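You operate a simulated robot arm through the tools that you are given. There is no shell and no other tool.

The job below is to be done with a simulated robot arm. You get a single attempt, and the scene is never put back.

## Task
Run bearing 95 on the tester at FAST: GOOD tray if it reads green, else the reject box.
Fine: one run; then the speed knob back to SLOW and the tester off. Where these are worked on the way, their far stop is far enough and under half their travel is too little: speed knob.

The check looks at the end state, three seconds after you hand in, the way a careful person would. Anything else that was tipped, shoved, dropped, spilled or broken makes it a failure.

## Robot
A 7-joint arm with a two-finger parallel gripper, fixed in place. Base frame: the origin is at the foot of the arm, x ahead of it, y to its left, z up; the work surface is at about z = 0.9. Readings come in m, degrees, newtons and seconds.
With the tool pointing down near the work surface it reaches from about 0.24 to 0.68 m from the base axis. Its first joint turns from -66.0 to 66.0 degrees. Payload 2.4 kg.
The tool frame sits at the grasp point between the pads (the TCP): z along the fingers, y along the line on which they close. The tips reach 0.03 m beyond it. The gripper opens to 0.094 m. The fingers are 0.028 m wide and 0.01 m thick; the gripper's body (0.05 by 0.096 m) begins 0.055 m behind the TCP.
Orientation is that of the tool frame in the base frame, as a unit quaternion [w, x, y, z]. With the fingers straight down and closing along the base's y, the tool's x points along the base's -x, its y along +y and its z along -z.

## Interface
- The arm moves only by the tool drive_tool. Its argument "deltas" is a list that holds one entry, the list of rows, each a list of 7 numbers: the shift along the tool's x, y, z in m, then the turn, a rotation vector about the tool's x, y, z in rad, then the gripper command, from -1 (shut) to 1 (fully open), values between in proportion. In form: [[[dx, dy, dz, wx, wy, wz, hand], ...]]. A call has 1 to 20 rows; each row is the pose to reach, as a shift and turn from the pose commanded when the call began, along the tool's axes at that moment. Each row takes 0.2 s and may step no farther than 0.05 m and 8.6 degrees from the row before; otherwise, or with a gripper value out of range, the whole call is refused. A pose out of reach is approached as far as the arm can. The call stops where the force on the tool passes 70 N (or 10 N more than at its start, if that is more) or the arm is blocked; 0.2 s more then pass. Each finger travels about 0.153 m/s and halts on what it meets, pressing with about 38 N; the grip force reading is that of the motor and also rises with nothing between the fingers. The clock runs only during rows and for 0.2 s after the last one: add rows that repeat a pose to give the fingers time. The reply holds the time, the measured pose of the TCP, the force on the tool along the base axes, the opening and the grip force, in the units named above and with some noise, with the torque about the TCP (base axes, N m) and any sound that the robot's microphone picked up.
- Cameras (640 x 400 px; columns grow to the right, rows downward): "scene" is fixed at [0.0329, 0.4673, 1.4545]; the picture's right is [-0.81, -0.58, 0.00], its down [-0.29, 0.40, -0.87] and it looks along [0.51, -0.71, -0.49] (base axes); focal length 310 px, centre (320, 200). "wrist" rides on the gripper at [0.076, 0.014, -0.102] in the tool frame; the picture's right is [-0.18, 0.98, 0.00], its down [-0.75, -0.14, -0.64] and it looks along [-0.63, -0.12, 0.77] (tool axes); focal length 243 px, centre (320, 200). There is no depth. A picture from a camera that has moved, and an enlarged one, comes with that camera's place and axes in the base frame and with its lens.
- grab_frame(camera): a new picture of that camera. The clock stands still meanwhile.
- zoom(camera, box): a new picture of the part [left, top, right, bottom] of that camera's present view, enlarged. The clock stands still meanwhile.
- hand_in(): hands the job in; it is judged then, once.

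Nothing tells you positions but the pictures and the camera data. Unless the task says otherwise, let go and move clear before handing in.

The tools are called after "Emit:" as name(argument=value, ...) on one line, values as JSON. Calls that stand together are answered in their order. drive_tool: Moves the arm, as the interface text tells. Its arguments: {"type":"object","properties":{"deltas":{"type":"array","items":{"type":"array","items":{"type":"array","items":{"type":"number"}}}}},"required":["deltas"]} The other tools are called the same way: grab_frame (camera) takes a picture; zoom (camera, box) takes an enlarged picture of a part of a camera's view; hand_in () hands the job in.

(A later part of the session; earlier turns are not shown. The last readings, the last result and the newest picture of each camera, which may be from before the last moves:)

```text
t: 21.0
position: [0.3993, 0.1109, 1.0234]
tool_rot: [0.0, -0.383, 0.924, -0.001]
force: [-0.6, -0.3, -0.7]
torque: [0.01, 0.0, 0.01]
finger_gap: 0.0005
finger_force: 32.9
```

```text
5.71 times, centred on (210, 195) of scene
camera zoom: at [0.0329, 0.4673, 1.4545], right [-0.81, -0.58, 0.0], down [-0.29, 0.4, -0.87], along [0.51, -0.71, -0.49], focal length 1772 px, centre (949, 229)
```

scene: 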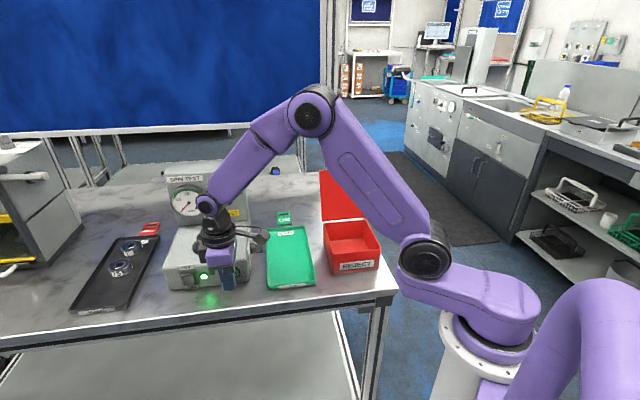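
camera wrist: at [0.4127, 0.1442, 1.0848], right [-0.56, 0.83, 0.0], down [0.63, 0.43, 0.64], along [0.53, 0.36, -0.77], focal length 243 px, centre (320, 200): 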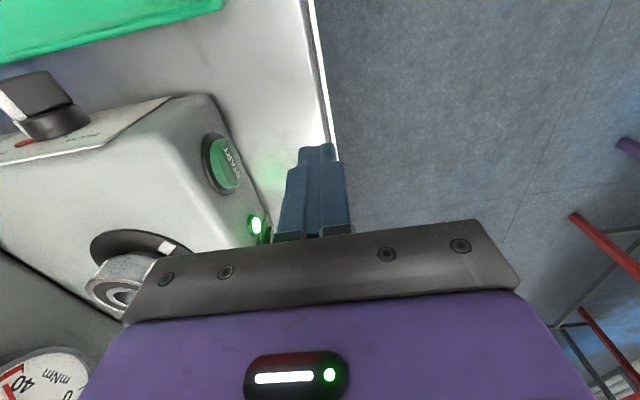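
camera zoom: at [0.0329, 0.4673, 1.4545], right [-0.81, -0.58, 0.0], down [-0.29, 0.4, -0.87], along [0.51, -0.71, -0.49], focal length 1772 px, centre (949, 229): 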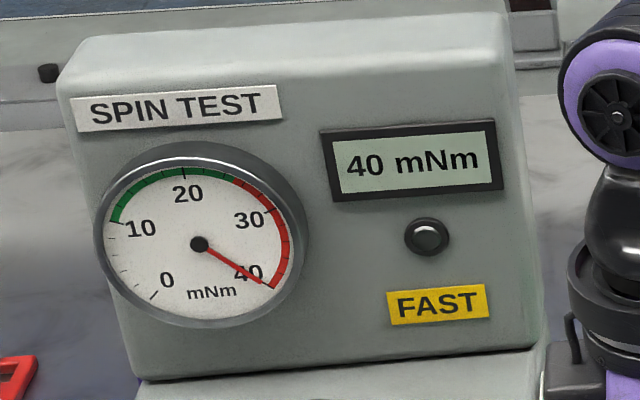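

The run has finished: 40 mNm, needle at the end of the red band and lamp off, so bearing 95 goes to the reject box. Before returning the knob to SLOW from behind, I'll look at the gripper housing to judge its clearance to the upright.

Emit:
zoom(camera="scene", box=[240, 150, 340, 300])

Emit:
grab_frame(camera="scene")

Emit:
grab_frame(camera="wrist")

```text
2.67 times, centred on (290, 225) of scene
camera zoom: at [0.0329, 0.4673, 1.4545], right [-0.81, -0.58, 0.0], down [-0.29, 0.4, -0.87], along [0.51, -0.71, -0.49], focal length 827 px, centre (400, 133)
```

zoom: 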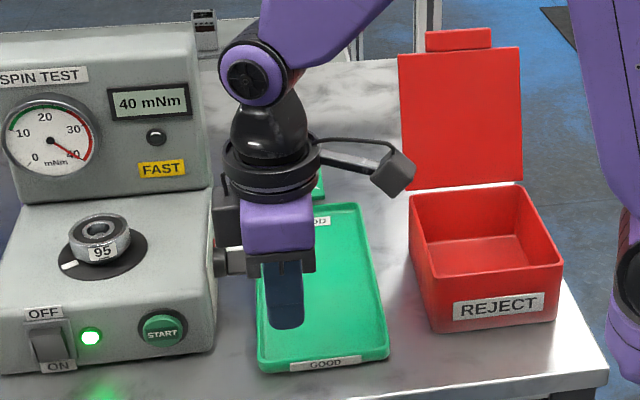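

```text
taken
```

scene: 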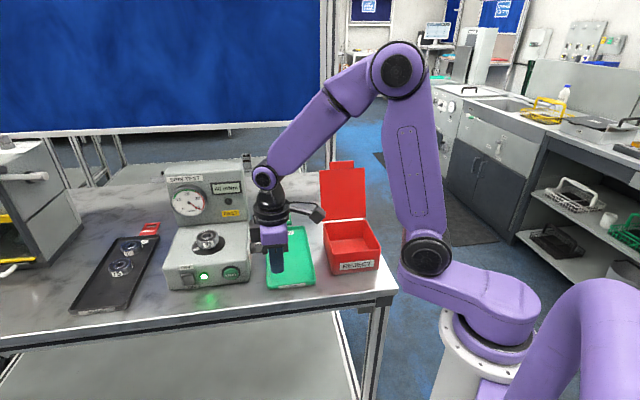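

```text
taken
camera wrist: at [0.3346, 0.0664, 1.1254], right [-0.57, 0.82, 0.0], down [0.63, 0.43, 0.64], along [0.53, 0.36, -0.77], focal length 243 px, centre (320, 200)
```

wrist: 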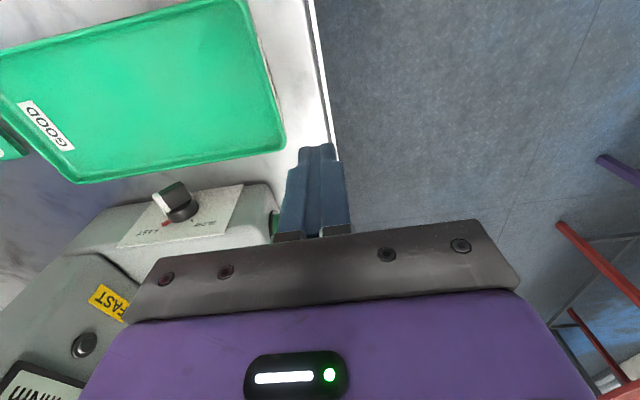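

The spindle turned during the run and nothing else changed. I'll carry the closed fingers over to just behind the knob, staying high, and check clearance to the upright.

Emit:
drive_tool(deltas=[[[0, -0.045, -0.014, 0, 0, 0, -1], [0, -0.09, -0.014, 0, 0, 0, -1], [0, -0.135, -0.014, 0, 0, 0, -1], [0, -0.18, -0.014, 0, 0, 0, -1], [-0.02, -0.183, -0.014, 0, 0, 0, -1], [-0.035, -0.183, -0.014, 0, 0, 0, -1], [-0.035, -0.183, -0.014, 0, 0, 0, -1]]])

Emit:
zoom(camera="scene", box=[200, 150, 300, 270])

Emit:
zoom(camera="wrist", box=[240, 80, 440, 240])

```text
t: 22.6
position: [0.5533, 0.0059, 1.0366]
tool_rot: [0.001, -0.383, 0.924, 0.0]
force: [-0.3, -0.3, -0.8]
torque: [0.0, -0.03, 0.03]
finger_gap: 0.0
finger_force: 33.2
```

```text
3.33 times, centred on (250, 210) of scene
camera zoom: at [0.0329, 0.4673, 1.4545], right [-0.81, -0.58, 0.0], down [-0.29, 0.4, -0.87], along [0.51, -0.71, -0.49], focal length 1034 px, centre (553, 167)
```

zoom: 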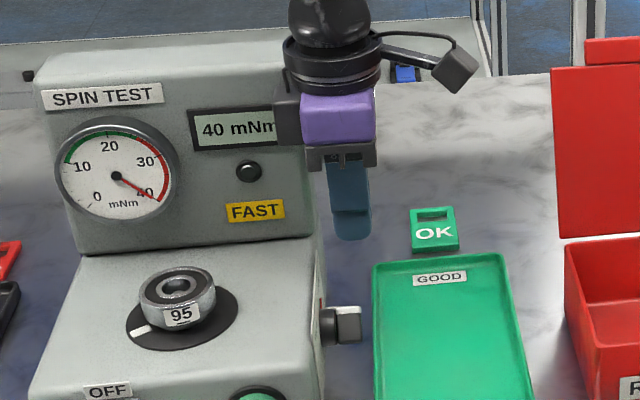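

```text
2.50 times, centred on (340, 160) of wrist
camera zoom: at [0.4897, -0.0382, 1.1386], right [-0.57, 0.82, 0.0], down [0.63, 0.43, 0.64], along [0.53, 0.36, -0.77], focal length 606 px, centre (270, 300)
```

zoom: 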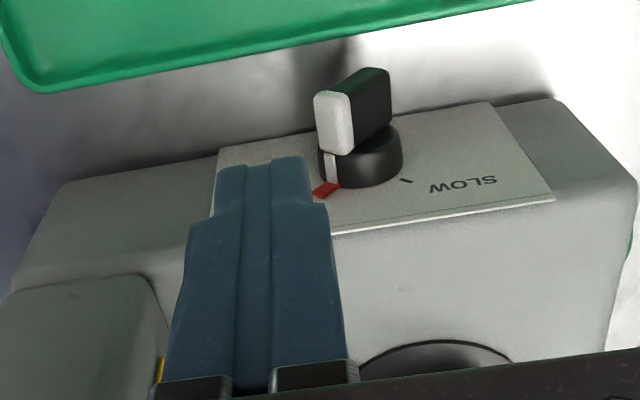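

The fingers are behind the white end of the bar and clear of the upright. I'll come down to the same height that worked before, then push toward the front.

Emit:
drive_tool(deltas=[[[0, 0.003, 0.02, 0, 0, 0, -1], [0, 0.003, 0.04, 0, 0, 0, -1], [0, 0.003, 0.055, 0, 0, 0, -1]]])

Emit:
zoom(camera="scene", box=[200, 170, 290, 260])

Emit:
zoom(camera="wrist", box=[240, 80, 440, 240])

```text
t: 23.4
position: [0.5512, 0.0073, 0.9811]
tool_rot: [0.0, -0.382, 0.924, 0.0]
force: [-0.4, -0.9, 0.7]
torque: [0.03, -0.05, 0.02]
finger_gap: 0.0003
finger_force: 32.4
```

```text
4.44 times, centred on (245, 215) of scene
camera zoom: at [0.0329, 0.4673, 1.4545], right [-0.81, -0.58, 0.0], down [-0.29, 0.4, -0.87], along [0.51, -0.71, -0.49], focal length 1379 px, centre (653, 133)
```

zoom: 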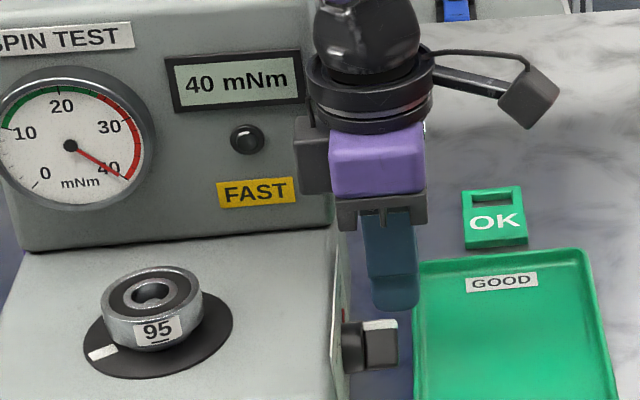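

```text
2.50 times, centred on (340, 160) of wrist
camera zoom: at [0.4868, -0.0362, 1.0835], right [-0.57, 0.82, 0.0], down [0.63, 0.43, 0.64], along [0.53, 0.36, -0.77], focal length 606 px, centre (270, 300)
```

zoom: 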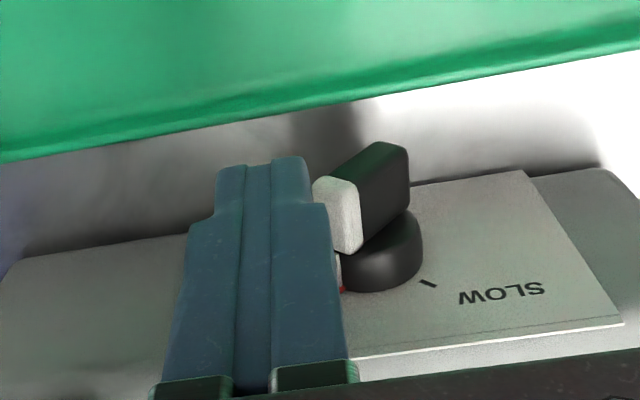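

Nothing is touching. Now I'll push toward the front (SLOW) in small steps.

Emit:
drive_tool(deltas=[[[0, 0.004, 0, 0, 0, 0, -1], [0, 0.007, 0, 0, 0, 0, -1], [0, 0.01, 0, 0, 0, 0, -1], [0, 0.013, 0, 0, 0, 0, -1], [0, 0.016, 0, 0, 0, 0, -1], [0, 0.019, 0, 0, 0, 0, -1]]])

Emit:
zoom(camera="scene", box=[200, 170, 290, 260])

Emit:
zoom(camera="wrist", box=[240, 80, 440, 240])

```text
t: 24.8
position: [0.54, 0.0204, 0.9853]
tool_rot: [0.004, -0.382, 0.924, -0.002]
force: [-2.2, -9.9, 40.1]
torque: [-0.12, 0.18, 0.21]
finger_gap: 0.0001
finger_force: 33.0
```

```text
4.44 times, centred on (245, 215) of scene
camera zoom: at [0.0321, 0.467, 1.4547], right [-0.81, -0.58, 0.0], down [-0.29, 0.4, -0.87], along [0.51, -0.71, -0.49], focal length 1379 px, centre (653, 133)
```

zoom: 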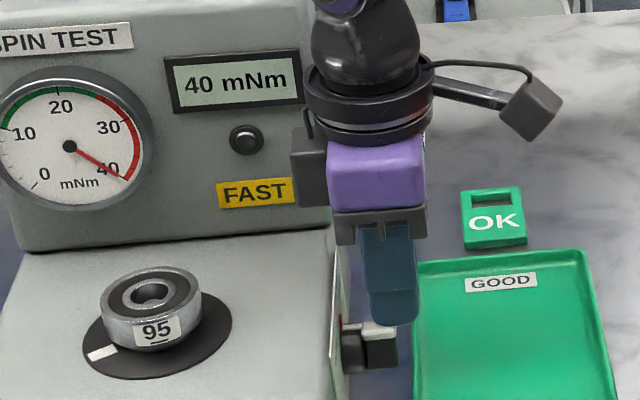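

```text
2.50 times, centred on (340, 160) of wrist
camera zoom: at [0.4742, -0.0239, 1.0859], right [-0.56, 0.83, 0.0], down [0.63, 0.43, 0.65], along [0.53, 0.36, -0.76], focal length 606 px, centre (270, 300)
```

zoom: 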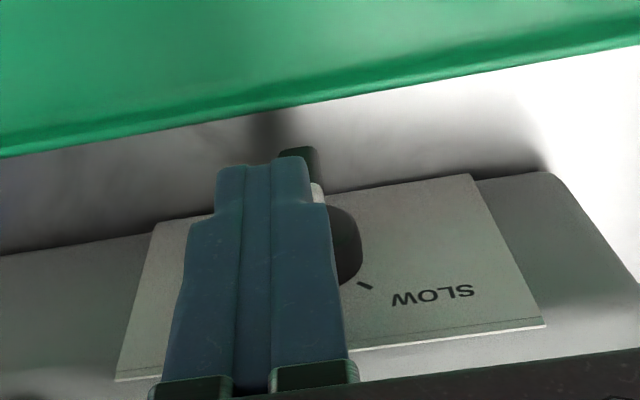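

The label still says FAST, and the finger slid on top of the bar, which now stands about upright. I'll lift straight up and look.

Emit:
drive_tool(deltas=[[[0, 0, -0.012, 0, 0, 0, -1], [0, -0.012, -0.02, 0, 0, 0, -1], [0, -0.018, -0.025, 0, 0, 0, -1]]])

Emit:
zoom(camera="wrist", box=[280, 80, 420, 200])

Emit:
zoom(camera="scene", box=[200, 170, 290, 260])

```text
t: 25.6
position: [0.5497, 0.0076, 1.0063]
tool_rot: [0.0, -0.383, 0.924, 0.001]
force: [0.4, 0.8, -0.7]
torque: [0.02, 0.01, 0.0]
finger_gap: 0.0001
finger_force: 33.3
```

```text
3.33 times, centred on (350, 140) of wrist
camera zoom: at [0.4866, -0.0354, 1.1085], right [-0.57, 0.82, 0.0], down [0.63, 0.43, 0.64], along [0.53, 0.36, -0.77], focal length 809 px, centre (220, 400)
```

zoom: 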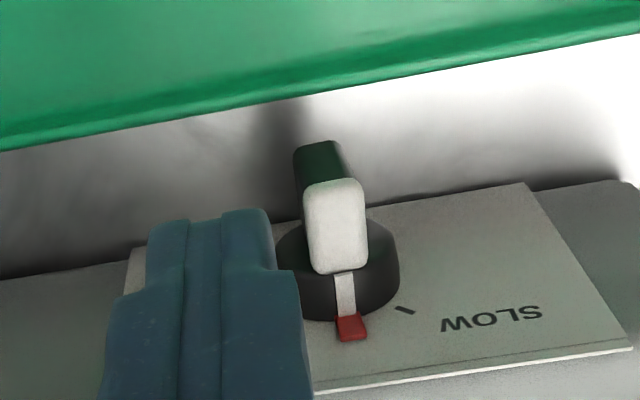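

```text
4.44 times, centred on (245, 215) of scene
camera zoom: at [0.0329, 0.4673, 1.4546], right [-0.81, -0.58, 0.0], down [-0.29, 0.4, -0.87], along [0.51, -0.71, -0.49], focal length 1379 px, centre (653, 133)
```

zoom: 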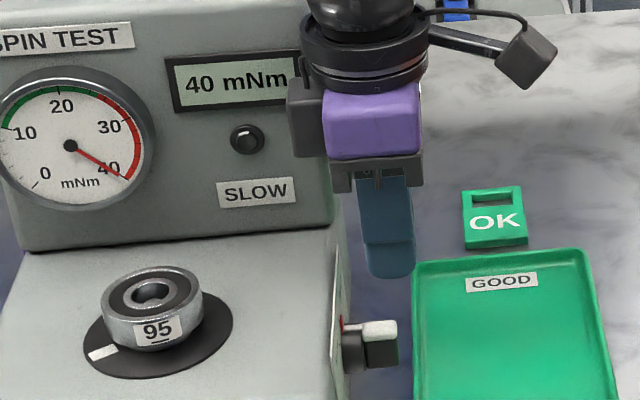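

The label now reads SLOW but the pointer is only about upright. I'll come down behind it again and push it on to the SLOW stop.

Emit:
drive_tool(deltas=[[[0, 0, 0.015, 0, 0, 0, -1], [0, 0, 0.0265, 0, 0, 0, -1], [0, 0.006, 0.0265, 0, 0, 0, -1], [0, 0.01, 0.0265, 0, 0, 0, -1], [0, 0.013, 0.0265, 0, 0, 0, -1], [0, 0.016, 0.0265, 0, 0, 0, -1], [0, 0.019, 0.0265, 0, 0, 0, -1], [0, 0.021, 0.0265, 0, 0, 0, -1]]])

Emit:
zoom(camera="wrist", box=[280, 80, 420, 200])

Emit:
zoom(camera="scene", box=[200, 170, 290, 260])

```text
t: 27.4
position: [0.5392, 0.0216, 0.9816]
tool_rot: [0.004, -0.382, 0.924, -0.002]
force: [16.1, -14.6, 2.6]
torque: [-0.44, -0.45, -0.01]
finger_gap: 0.0001
finger_force: 33.0
```

```text
3.33 times, centred on (350, 140) of wrist
camera zoom: at [0.4733, -0.0233, 1.0828], right [-0.56, 0.83, -0.01], down [0.63, 0.43, 0.65], along [0.54, 0.36, -0.76], focal length 809 px, centre (220, 400)
```

zoom: 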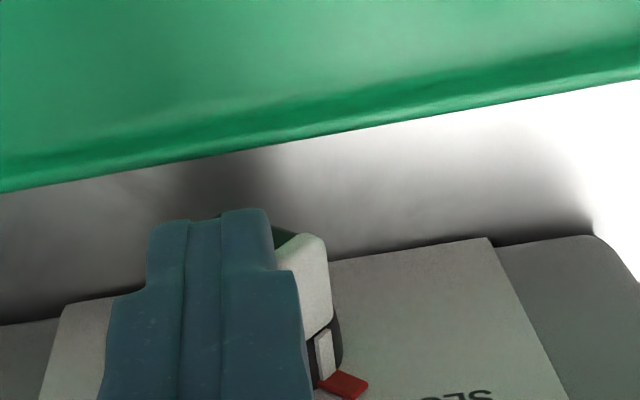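

```text
4.44 times, centred on (245, 215) of scene
camera zoom: at [0.0333, 0.4669, 1.4547], right [-0.81, -0.58, 0.0], down [-0.29, 0.4, -0.87], along [0.51, -0.71, -0.49], focal length 1379 px, centre (653, 133)
```

zoom: 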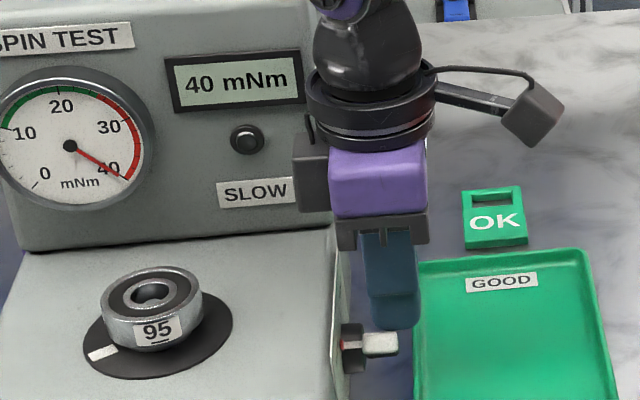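

The knob is turning. I'll keep pushing forward a few more millimetres to the stop.

Emit:
drive_tool(deltas=[[[0, 0.002, 0, 0, 0, 0, -1], [0, 0.004, 0, 0, 0, 0, -1], [0, 0.006, 0, 0, 0, 0, -1], [0, 0.008, 0, 0, 0, 0, -1]]])

Emit:
zoom(camera="wrist", box=[280, 80, 420, 200])

Emit:
zoom(camera="scene", box=[200, 170, 290, 260])

```text
t: 28.4
position: [0.5368, 0.0218, 0.9809]
tool_rot: [0.009, -0.379, 0.925, -0.005]
force: [34.3, -32.1, 2.9]
torque: [-0.96, -1.02, -0.08]
finger_gap: 0.0
finger_force: 33.2
```

```text
3.33 times, centred on (350, 140) of wrist
camera zoom: at [0.4702, -0.0219, 1.0829], right [-0.56, 0.83, -0.01], down [0.62, 0.43, 0.65], along [0.55, 0.36, -0.76], focal length 809 px, centre (220, 400)
```

zoom: 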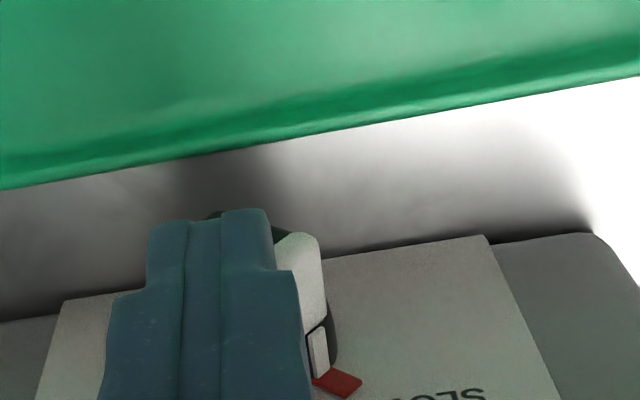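

```text
4.44 times, centred on (245, 215) of scene
camera zoom: at [0.0338, 0.4664, 1.4549], right [-0.81, -0.58, 0.0], down [-0.29, 0.4, -0.87], along [0.51, -0.71, -0.49], focal length 1379 px, centre (653, 133)
```

zoom: 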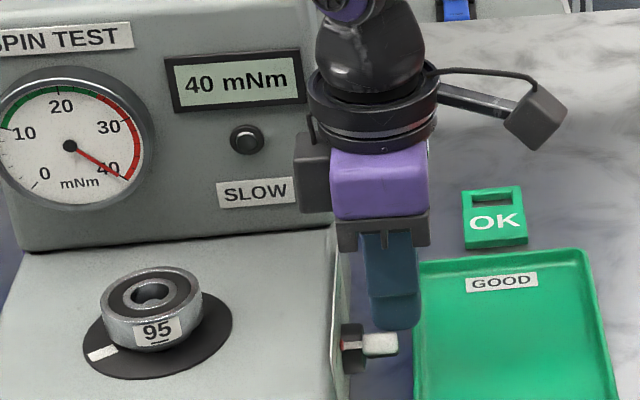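

The force rose to 47 N with almost no motion, which suggests the stop. I'll back off, lift and verify.

Emit:
drive_tool(deltas=[[[0, -0.015, 0, 0, 0, 0, -1], [0, -0.024, -0.02, 0, 0, 0, -1], [0.015, -0.024, -0.05, 0, 0, 0, -1], [0.03, -0.024, -0.07, 0, 0, 0, -1]]])

Emit:
zoom(camera="wrist", box=[280, 80, 420, 200])

Emit:
zoom(camera="scene", box=[200, 170, 290, 260])

```text
t: 29.4
position: [0.5247, -0.0088, 1.0504]
tool_rot: [-0.001, -0.383, 0.924, 0.0]
force: [0.0, -0.1, 0.2]
torque: [-0.01, -0.04, -0.03]
finger_gap: 0.0001
finger_force: 33.4
```

```text
3.33 times, centred on (350, 140) of wrist
camera zoom: at [0.4614, -0.0526, 1.1523], right [-0.57, 0.82, 0.0], down [0.63, 0.43, 0.64], along [0.53, 0.36, -0.77], focal length 809 px, centre (220, 400)
```

zoom: 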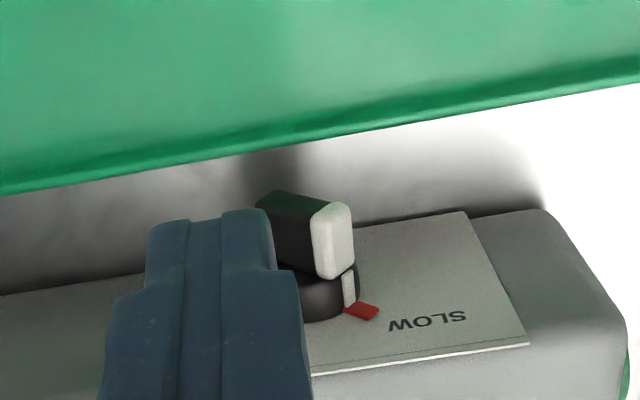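

```text
4.44 times, centred on (245, 215) of scene
camera zoom: at [0.0329, 0.4673, 1.4546], right [-0.81, -0.58, 0.0], down [-0.29, 0.4, -0.87], along [0.51, -0.71, -0.49], focal length 1379 px, centre (653, 133)
```

zoom: 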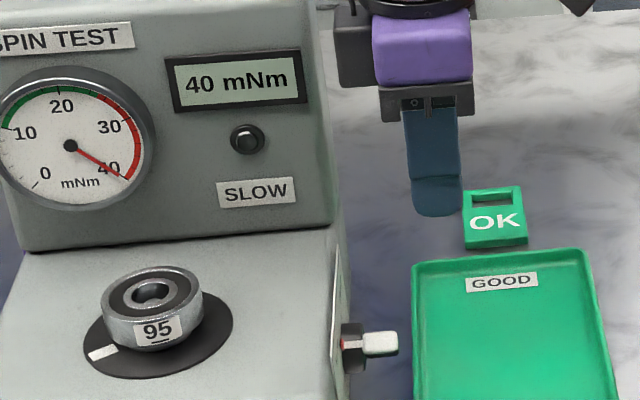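

The pointer is back on the SLOW mark and the panel reads SLOW. Next is the power rocker (press the OFF end, top), so I'll swing the hand round to face the tester front and look at the rocker.

Emit:
drive_tool(deltas=[[[0, 0.044, 0, 0, 0, 0.131, -1], [0, 0.088, 0, 0, 0, 0.262, -1], [0, 0.132, 0, 0, 0, 0.393, -1], [0, 0.175, -0.0065, 0, 0, 0.524, -1], [-0.025, 0.175, -0.0065, 0, 0, 0.655, -1], [-0.05, 0.175, -0.0065, 0, 0, 0.786, -1], [-0.075, 0.175, -0.0065, 0, 0, 0.917, -1], [-0.1, 0.175, -0.0065, 0, 0, 1.048, -1], [-0.125, 0.175, -0.0065, 0, 0, 1.179, -1], [-0.15, 0.175, -0.0065, 0, 0, 1.31, -1], [-0.175, 0.175, -0.0065, 0, 0, 1.441, -1], [-0.1995, 0.175, -0.0065, 0, 0, 1.571, -1]]])

Emit:
grab_frame(camera="wrist")

Emit:
zoom(camera="scene", box=[140, 200, 250, 310])

```text
t: 32.0
position: [0.5437, 0.2565, 1.0568]
tool_rot: [0.0, 0.385, 0.923, 0.0]
force: [0.4, -0.1, -0.4]
torque: [0.0, -0.02, -0.03]
finger_gap: 0.0002
finger_force: 32.5
```

```text
taken
camera wrist: at [0.4995, 0.3194, 1.1587], right [0.83, 0.56, 0.0], down [0.43, -0.63, 0.64], along [0.36, -0.53, -0.77], focal length 243 px, centre (320, 200)
```

wrist: 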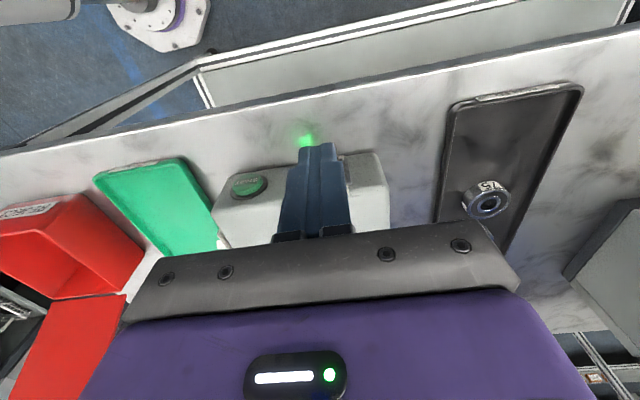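

```text
3.64 times, centred on (195, 255) of scene
camera zoom: at [0.0329, 0.4673, 1.4545], right [-0.81, -0.58, 0.0], down [-0.29, 0.4, -0.87], along [0.51, -0.71, -0.49], focal length 1128 px, centre (774, 0)
```

zoom: 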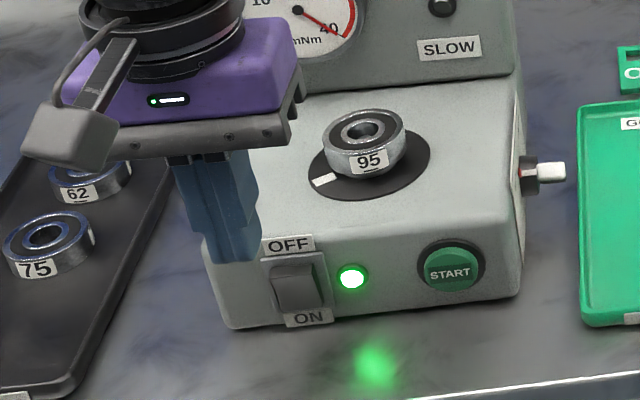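

Emit:
zoom(camera="scene", box=[205, 260, 255, 300])

Emit:
zoom(camera="scene", box=[200, 255, 250, 300])

```text
10.00 times, centred on (230, 280) of scene
camera zoom: at [0.0329, 0.4673, 1.4545], right [-0.81, -0.58, 0.0], down [-0.29, 0.4, -0.87], along [0.51, -0.71, -0.49], focal length 3102 px, centre (1220, -600)
```

zoom: 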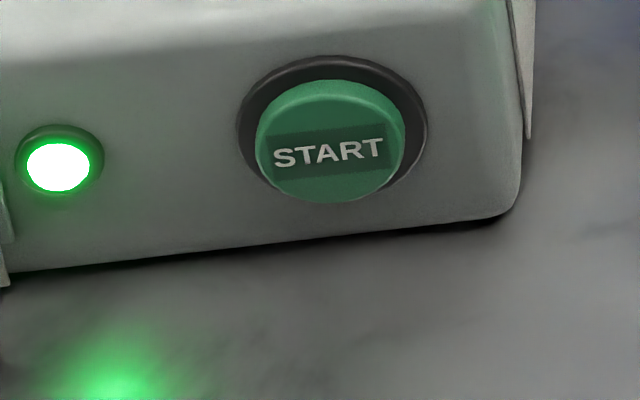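

```text
8.89 times, centred on (225, 278) of scene
camera zoom: at [0.0329, 0.4673, 1.4545], right [-0.81, -0.58, 0.0], down [-0.29, 0.4, -0.87], along [0.51, -0.71, -0.49], focal length 2757 px, centre (1164, -489)
```

zoom: 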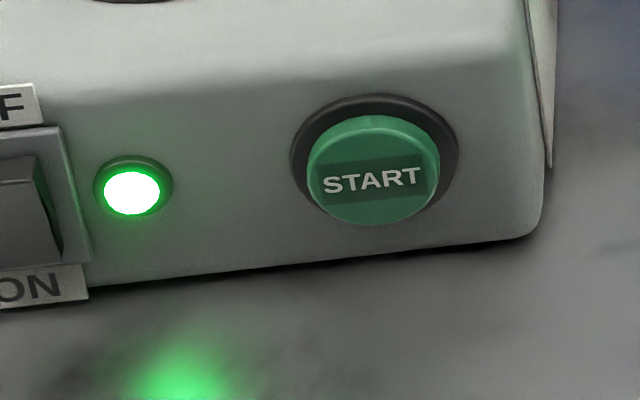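

Emit:
zoom(camera="scene", box=[165, 262, 205, 292])

Emit:
zoom(camera="wrist", box=[240, 110, 420, 240])

```text
13.33 times, centred on (185, 277) of scene
camera zoom: at [0.0329, 0.4673, 1.4545], right [-0.81, -0.58, 0.0], down [-0.29, 0.4, -0.87], along [0.51, -0.71, -0.49], focal length 4136 px, centre (2120, -827)
```

zoom: 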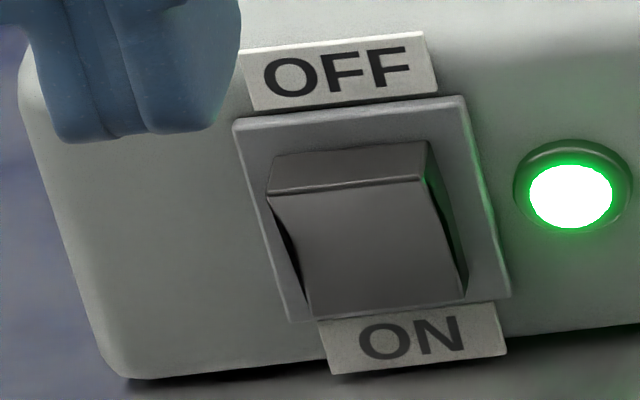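

```text
3.08 times, centred on (330, 175) of wrist
camera zoom: at [0.4995, 0.3194, 1.1587], right [0.83, 0.56, 0.0], down [0.43, -0.63, 0.64], along [0.36, -0.53, -0.77], focal length 746 px, centre (289, 277)
```

zoom: 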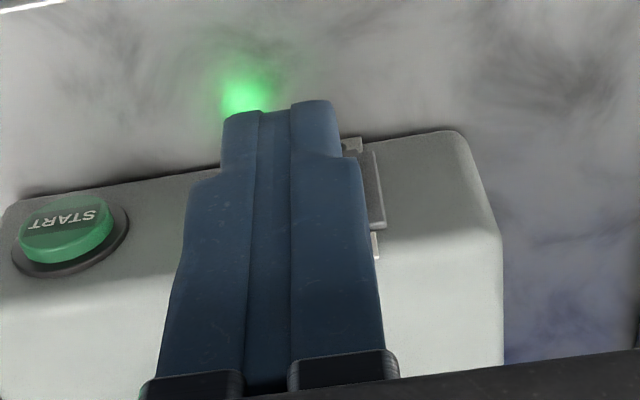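

The rocker's OFF (top) end sticks out at z≈0.955. I'll lower the fingertips to the upper half of the rocker and press gently inward.

Emit:
drive_tool(deltas=[[[0, -0.002, 0.045, 0, 0, 0, -1], [0, -0.002, 0.083, 0, 0, 0, -1], [-0.025, -0.002, 0.083, 0, 0, 0, -1], [-0.038, -0.002, 0.083, 0, 0, 0, -1], [-0.044, -0.002, 0.083, 0, 0, 0, -1], [-0.048, -0.002, 0.083, 0, 0, 0, -1], [-0.051, -0.002, 0.083, 0, 0, 0, -1], [-0.054, -0.002, 0.083, 0, 0, 0, -1]]])

Emit:
zoom(camera="scene", box=[140, 200, 250, 310])

Emit:
zoom(camera="wrist", box=[240, 110, 420, 240])

```text
t: 33.8
position: [0.5761, 0.2215, 0.9733]
tool_rot: [-0.005, 0.379, 0.925, -0.001]
force: [-28.3, 15.2, 7.7]
torque: [0.45, 0.72, -0.15]
finger_gap: 0.0
finger_force: 33.4
heard: click
```

```text
3.64 times, centred on (195, 255) of scene
camera zoom: at [0.0319, 0.4677, 1.4544], right [-0.81, -0.58, 0.0], down [-0.29, 0.4, -0.87], along [0.51, -0.71, -0.49], focal length 1128 px, centre (774, 0)
```

zoom: 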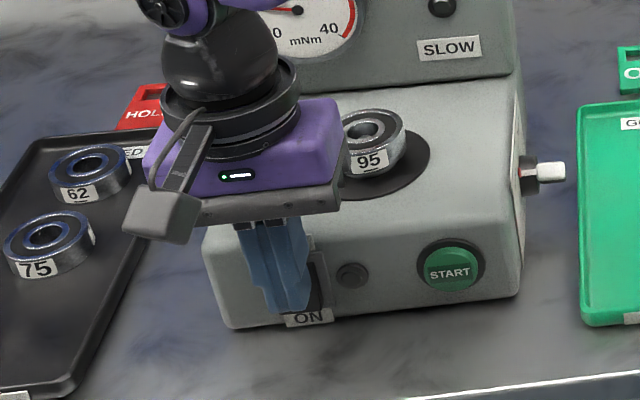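

```text
3.08 times, centred on (330, 175) of wrist
camera zoom: at [0.5323, 0.2844, 1.0759], right [0.82, 0.57, -0.01], down [0.44, -0.63, 0.64], along [0.36, -0.53, -0.77], focal length 746 px, centre (289, 277)
```

zoom: 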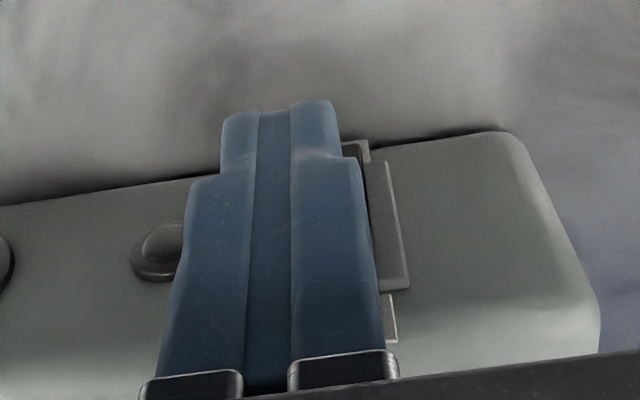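

The rocker clicked and the power LED is out, so the tester is off. I'll back away, rise, open the gripper and look at the bearing.

Emit:
drive_tool(deltas=[[[0.03, 0, 0, 0, 0, 0, -1], [0.03, 0, -0.04, 0, 0, 0, -1], [0.03, -0.01, -0.085, 0, 0, 0, -1], [0.015, -0.0235, -0.123, 0, 0, 0, 1], [0.004, -0.0235, -0.123, 0, 0, 0, 1], [0.004, -0.0235, -0.123, 0, 0, 0, 1]]])

Emit:
grab_frame(camera="wrist")

Emit:
zoom(camera="wrist", box=[240, 120, 400, 240])

Emit:
zoom(camera="scene", box=[150, 150, 260, 300])

```text
t: 35.2
position: [0.5603, 0.2028, 1.0945]
tool_rot: [0.0, 0.382, 0.924, 0.001]
force: [-0.2, -1.5, -0.4]
torque: [-0.03, -0.01, 0.0]
finger_gap: 0.0939
finger_force: 0.0
```

```text
taken
camera wrist: at [0.5163, 0.2652, 1.1982], right [0.83, 0.56, 0.0], down [0.43, -0.63, 0.64], along [0.36, -0.53, -0.77], focal length 243 px, centre (320, 200)
```

wrist: 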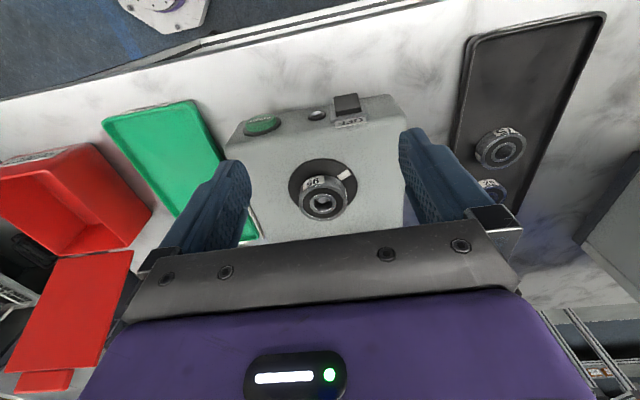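

```text
3.33 times, centred on (320, 180) of wrist
camera zoom: at [0.5163, 0.2652, 1.1982], right [0.83, 0.56, 0.0], down [0.43, -0.63, 0.64], along [0.36, -0.53, -0.77], focal length 809 px, centre (320, 267)
```

zoom: 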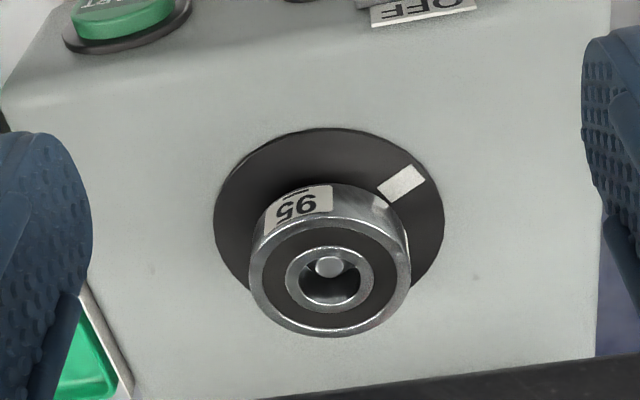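

```text
2.67 times, centred on (205, 225) of scene
camera zoom: at [0.0329, 0.4673, 1.4546], right [-0.81, -0.58, 0.0], down [-0.29, 0.4, -0.87], along [0.51, -0.71, -0.49], focal length 827 px, centre (627, 133)
```

zoom: 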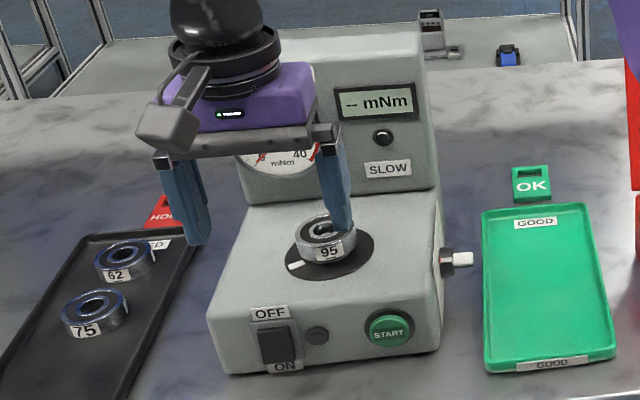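

The tester's LED is off. Bearing 95 is centred at about e=0.5255, n=-0.339, with its top at about 1.008. I'll move the open gripper over it and come partway down.

Emit:
drive_tool(deltas=[[[-0.043, -0.007, 0, 0, 0, 0, 1], [-0.0862, -0.0141, 0, 0, 0, 0, 1], [-0.0862, -0.0141, 0.025, 0, 0, 0, 1], [-0.0862, -0.0141, 0.05, 0, 0, 0, 1], [-0.0862, -0.0141, 0.05, 0, 0, 0, 1]]])

Emit:
grab_frame(camera="wrist")

Emit:
zoom(camera="scene", box=[150, 180, 260, 290])

```text
t: 36.4
position: [0.6111, 0.1317, 1.0461]
tool_rot: [0.0, 0.383, 0.924, 0.0]
force: [0.4, -0.7, 0.2]
torque: [0.01, -0.02, -0.02]
finger_gap: 0.0938
finger_force: 0.1
```

```text
taken
camera wrist: at [0.5671, 0.1945, 1.1483], right [0.82, 0.57, 0.0], down [0.43, -0.63, 0.64], along [0.36, -0.53, -0.77], focal length 243 px, centre (320, 200)
```

wrist: 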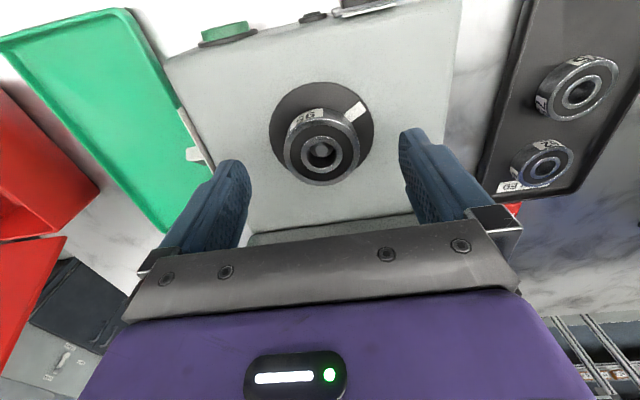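

```text
3.64 times, centred on (205, 235) of scene
camera zoom: at [0.0329, 0.4673, 1.4545], right [-0.81, -0.58, 0.0], down [-0.29, 0.4, -0.87], along [0.51, -0.71, -0.49], focal length 1128 px, centre (738, 73)
```

zoom: 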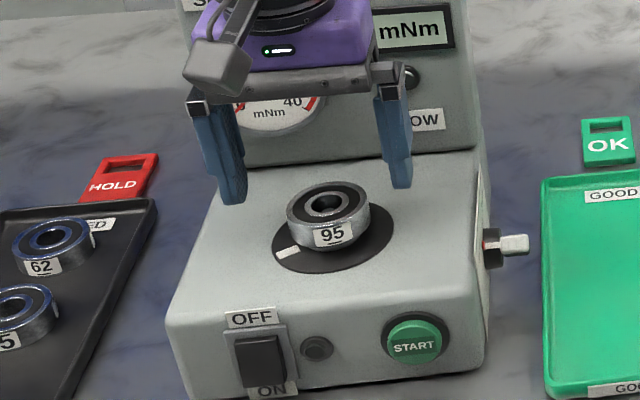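

The measured TCP sits right over the bearing and its top height is confirmed at 1.008. I'll descend so the tips stop just above the spindle disc, then close.

Emit:
drive_tool(deltas=[[[0, 0, 0.014, 0, 0, 0, 1], [0, 0, 0.027, 0, 0, 0, 1], [0, 0, 0.027, 0, 0, 0, 1], [0, 0, 0.027, 0, 0, 0, 0.3], [0, 0, 0.027, 0, 0, 0, -1], [0, 0, 0.027, 0, 0, 0, -1], [0, 0, 0.027, 0, 0, 0, -1]]])

Emit:
grab_frame(camera="wrist")

Emit:
zoom(camera="scene", box=[150, 180, 260, 290])

```text
t: 38.0
position: [0.6127, 0.1309, 1.0201]
tool_rot: [0.0, 0.383, 0.924, 0.001]
force: [0.0, 0.6, 0.0]
torque: [0.01, -0.01, -0.02]
finger_gap: 0.0505
finger_force: 38.1
```

```text
taken
camera wrist: at [0.5678, 0.1948, 1.1219], right [0.82, 0.57, 0.0], down [0.43, -0.63, 0.64], along [0.36, -0.53, -0.77], focal length 243 px, centre (320, 200)
```

wrist: 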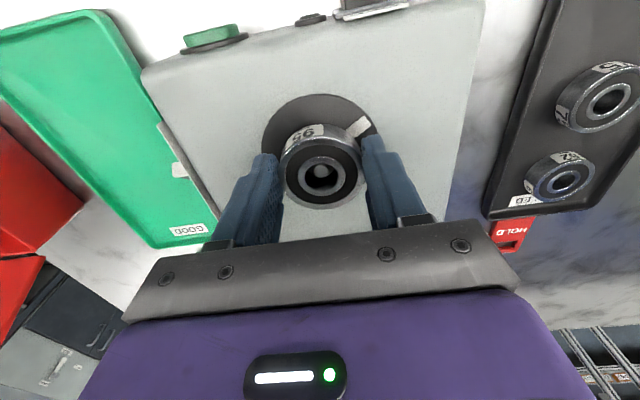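

```text
3.64 times, centred on (205, 235) of scene
camera zoom: at [0.0329, 0.4673, 1.4545], right [-0.81, -0.58, 0.0], down [-0.29, 0.4, -0.87], along [0.51, -0.71, -0.49], focal length 1128 px, centre (738, 73)
```

zoom: 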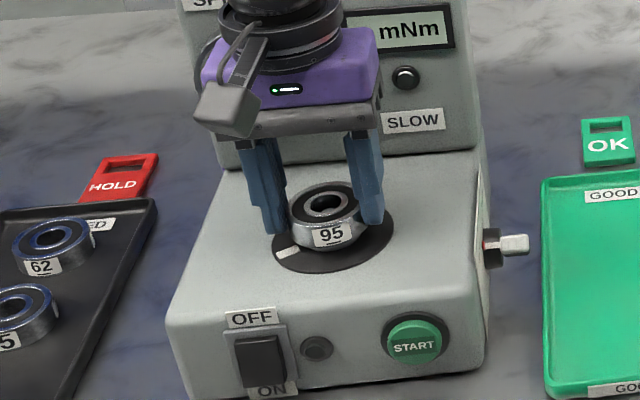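

The bearing is gripped (gap 50.5 mm, 38 N). I'll lift it straight up off the spindle slowly.

Emit:
drive_tool(deltas=[[[0, 0, -0.004, 0, 0, 0, -1], [0, 0, -0.01, 0, 0, 0, -1], [0, 0, -0.02, 0, 0, 0, -1], [0, 0, -0.035, 0, 0, 0, -1], [0, 0, -0.06, 0, 0, 0, -1], [0, 0, -0.09, 0, 0, 0, -1], [0, 0, -0.12, 0, 0, 0, -1]]])

Emit:
grab_frame(camera="wrist")

Emit:
grab_frame(camera="scene")

```text
t: 39.6
position: [0.6123, 0.1314, 1.1398]
tool_rot: [0.0, 0.382, 0.924, -0.001]
force: [-0.8, -0.3, -1.5]
torque: [-0.03, -0.02, 0.0]
finger_gap: 0.0506
finger_force: 38.3
```

```text
taken
camera wrist: at [0.5675, 0.1948, 1.2418], right [0.82, 0.57, 0.0], down [0.43, -0.63, 0.64], along [0.36, -0.53, -0.77], focal length 243 px, centre (320, 200)
```

wrist: 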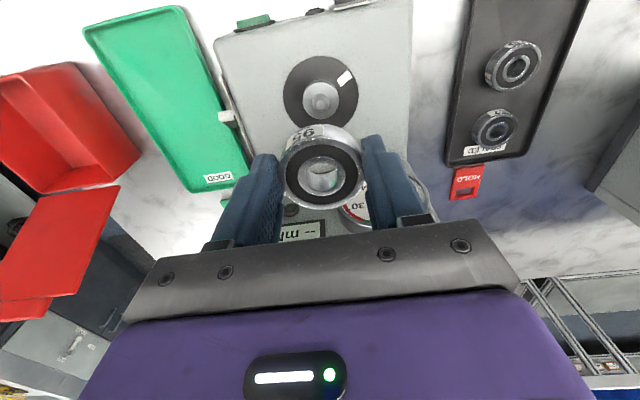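

```text
taken
```

scene: 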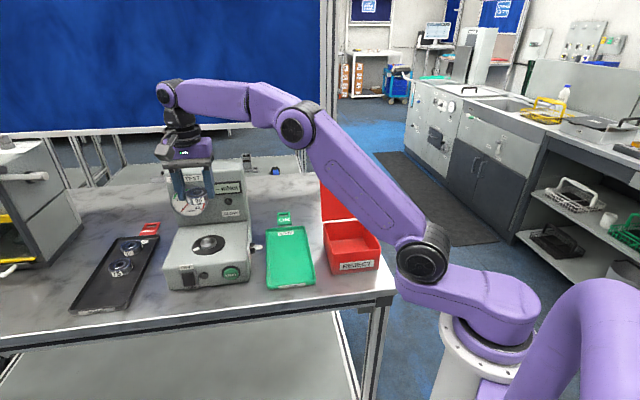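

The bearing is clear of the spindle and held firmly. I'll carry it along to the right toward the reject box at this height.

Emit:
drive_tool(deltas=[[[0, -0.02, 0, 0, 0, 0, -1], [0, -0.05, 0, 0, 0, 0, -1], [0, -0.085, 0, 0, 0, 0, -1], [0, -0.12, 0, 0, 0, 0, -1], [0, -0.155, 0, 0, 0, 0, -1], [0, -0.19, 0, 0, 0, 0, -1], [0, -0.225, 0, 0, 0, 0, -1], [0, -0.26, 0, 0, 0, 0, -1], [0, -0.285, 0, 0, 0, 0, -1], [0, -0.3, 0, 0, 0, 0, -1]]])

Emit:
grab_frame(camera="wrist")

Emit:
grab_frame(camera="scene")

```text
t: 41.8
position: [0.3991, -0.0813, 1.1402]
tool_rot: [-0.001, 0.382, 0.924, 0.001]
force: [-0.1, 0.2, -1.8]
torque: [0.05, -0.01, 0.03]
finger_gap: 0.0503
finger_force: 37.6
```

```text
taken
camera wrist: at [0.3547, -0.0176, 1.2418], right [0.82, 0.57, 0.0], down [0.43, -0.63, 0.64], along [0.36, -0.53, -0.77], focal length 243 px, centre (320, 200)
```

wrist: 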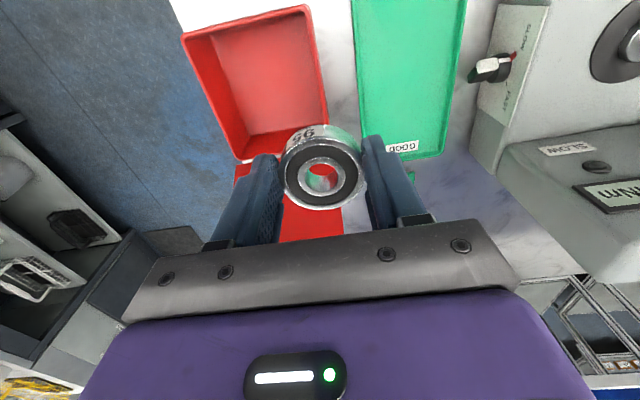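

```text
taken
```

scene: 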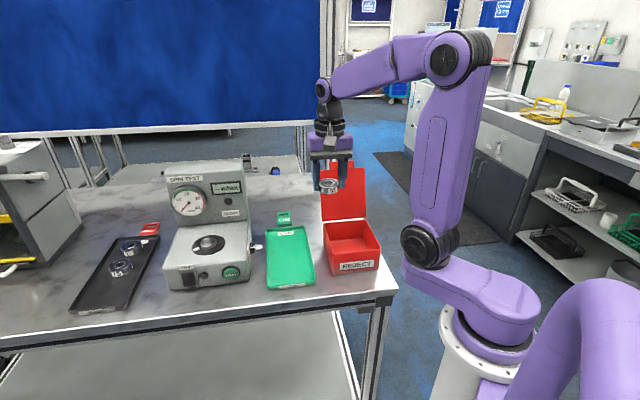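

The reject box rim spans about e 0.104–0.225 and n -0.266 to -0.39. I'll centre the bearing over it and lower partway, then check.

Emit:
drive_tool(deltas=[[[0.006, -0.03, 0, 0, 0, 0, -1], [0.012, -0.06, 0, 0, 0, 0, -1], [0.012, -0.06, 0.04, 0, 0, 0, -1], [0.012, -0.06, 0.08, 0, 0, 0, -1], [0.012, -0.06, 0.12, 0, 0, 0, -1], [0.012, -0.06, 0.13, 0, 0, 0, -1]]])

Emit:
grab_frame(camera="wrist")

Emit:
zoom(camera="scene", box=[270, 140, 420, 290])

```text
t: 43.2
position: [0.3486, -0.1162, 1.01]
tool_rot: [0.0, 0.382, 0.924, 0.0]
force: [-0.5, 0.3, -1.5]
torque: [0.04, -0.01, 0.02]
finger_gap: 0.0503
finger_force: 37.9
```

```text
taken
camera wrist: at [0.3039, -0.0526, 1.1117], right [0.82, 0.57, 0.0], down [0.43, -0.63, 0.64], along [0.36, -0.53, -0.77], focal length 243 px, centre (320, 200)
```

wrist: 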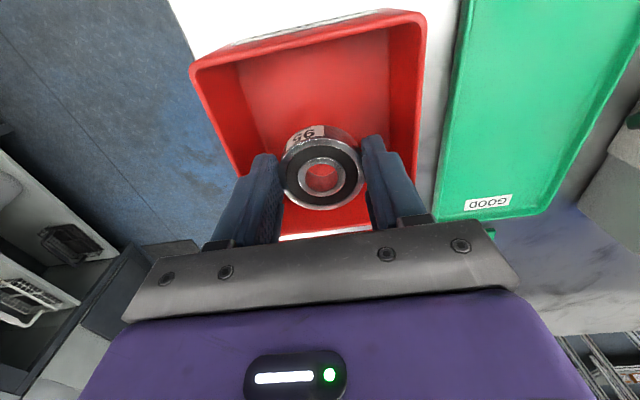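

```text
2.67 times, centred on (345, 215) of scene
camera zoom: at [0.0329, 0.4673, 1.4546], right [-0.81, -0.58, 0.0], down [-0.29, 0.4, -0.87], along [0.51, -0.71, -0.49], focal length 827 px, centre (253, 160)
```

zoom: 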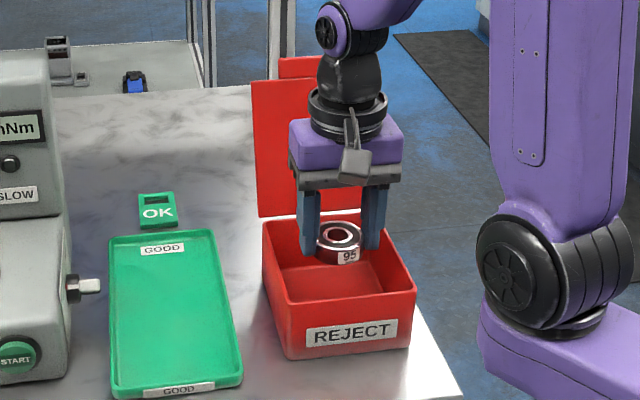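

The bearing is centred in the box opening. I'll lower it nearly to the floor and check the force.

Emit:
drive_tool(deltas=[[[-0.002, 0, 0.03, 0, 0, 0, -1], [-0.004, 0, 0.05, 0, 0, 0, -1], [-0.004, 0, 0.06, 0, 0, 0, -1], [-0.004, 0, 0.066, 0, 0, 0, -1]]])

Emit:
grab_frame(camera="wrist")

Emit:
zoom(camera="scene", box=[300, 180, 400, 290])

```text
t: 44.2
position: [0.3509, -0.1181, 0.944]
tool_rot: [0.0, 0.382, 0.924, 0.0]
force: [0.1, 0.3, -1.3]
torque: [-0.01, 0.02, 0.01]
finger_gap: 0.0503
finger_force: 38.6
```

```text
taken
camera wrist: at [0.3071, -0.054, 1.0463], right [0.83, 0.56, 0.0], down [0.43, -0.63, 0.64], along [0.36, -0.53, -0.77], focal length 243 px, centre (320, 200)
```

wrist: 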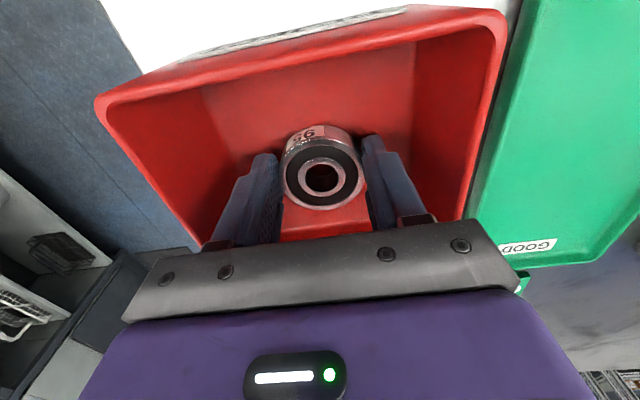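

```text
3.64 times, centred on (350, 235) of scene
camera zoom: at [0.0329, 0.4673, 1.4546], right [-0.81, -0.58, 0.0], down [-0.29, 0.4, -0.87], along [0.51, -0.71, -0.49], focal length 1128 px, centre (211, 73)
```

zoom: 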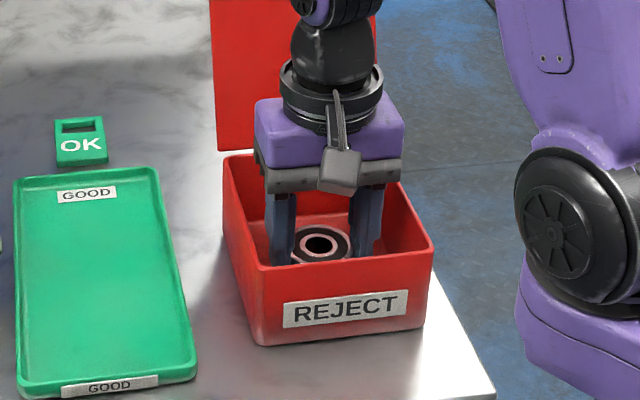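

No contact yet. I'll go down a few more millimetres.

Emit:
drive_tool(deltas=[[[0, 0, 0.002, 0, 0, 0, -1], [0, 0, 0.004, 0, 0, 0, -1], [0, 0, 0.006, 0, 0, 0, -1]]])

```text
t: 45.0
position: [0.3521, -0.1183, 0.9394]
tool_rot: [0.001, 0.383, 0.924, 0.0]
force: [-3.9, 1.6, 30.0]
torque: [-0.2, 0.06, 0.2]
finger_gap: 0.0505
finger_force: 38.1
```

The bearing is on the floor of the box (30 N up). I'll ease off 2 mm, open the fingers modestly, then rise straight up.

Emit:
drive_tool(deltas=[[[0, 0, -0.0025, 0, 0, 0, -1], [0, 0, -0.0025, 0, 0, 0, 0.2], [0, 0, -0.0025, 0, 0, 0, 0.3], [0, 0, -0.0025, 0, 0, 0, 0.3]]])

Emit:
grab_frame(camera="wrist")

```text
t: 46.0
position: [0.3509, -0.1166, 0.9406]
tool_rot: [0.0, 0.383, 0.924, 0.0]
force: [0.3, 0.7, 0.2]
torque: [-0.01, 0.0, -0.01]
finger_gap: 0.0612
finger_force: 0.1
```

```text
taken
camera wrist: at [0.3074, -0.0537, 1.0426], right [0.82, 0.57, 0.0], down [0.43, -0.63, 0.64], along [0.36, -0.53, -0.77], focal length 243 px, centre (320, 200)
```

wrist: 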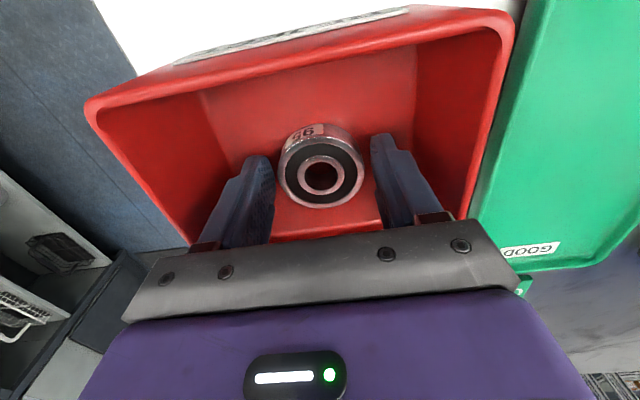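

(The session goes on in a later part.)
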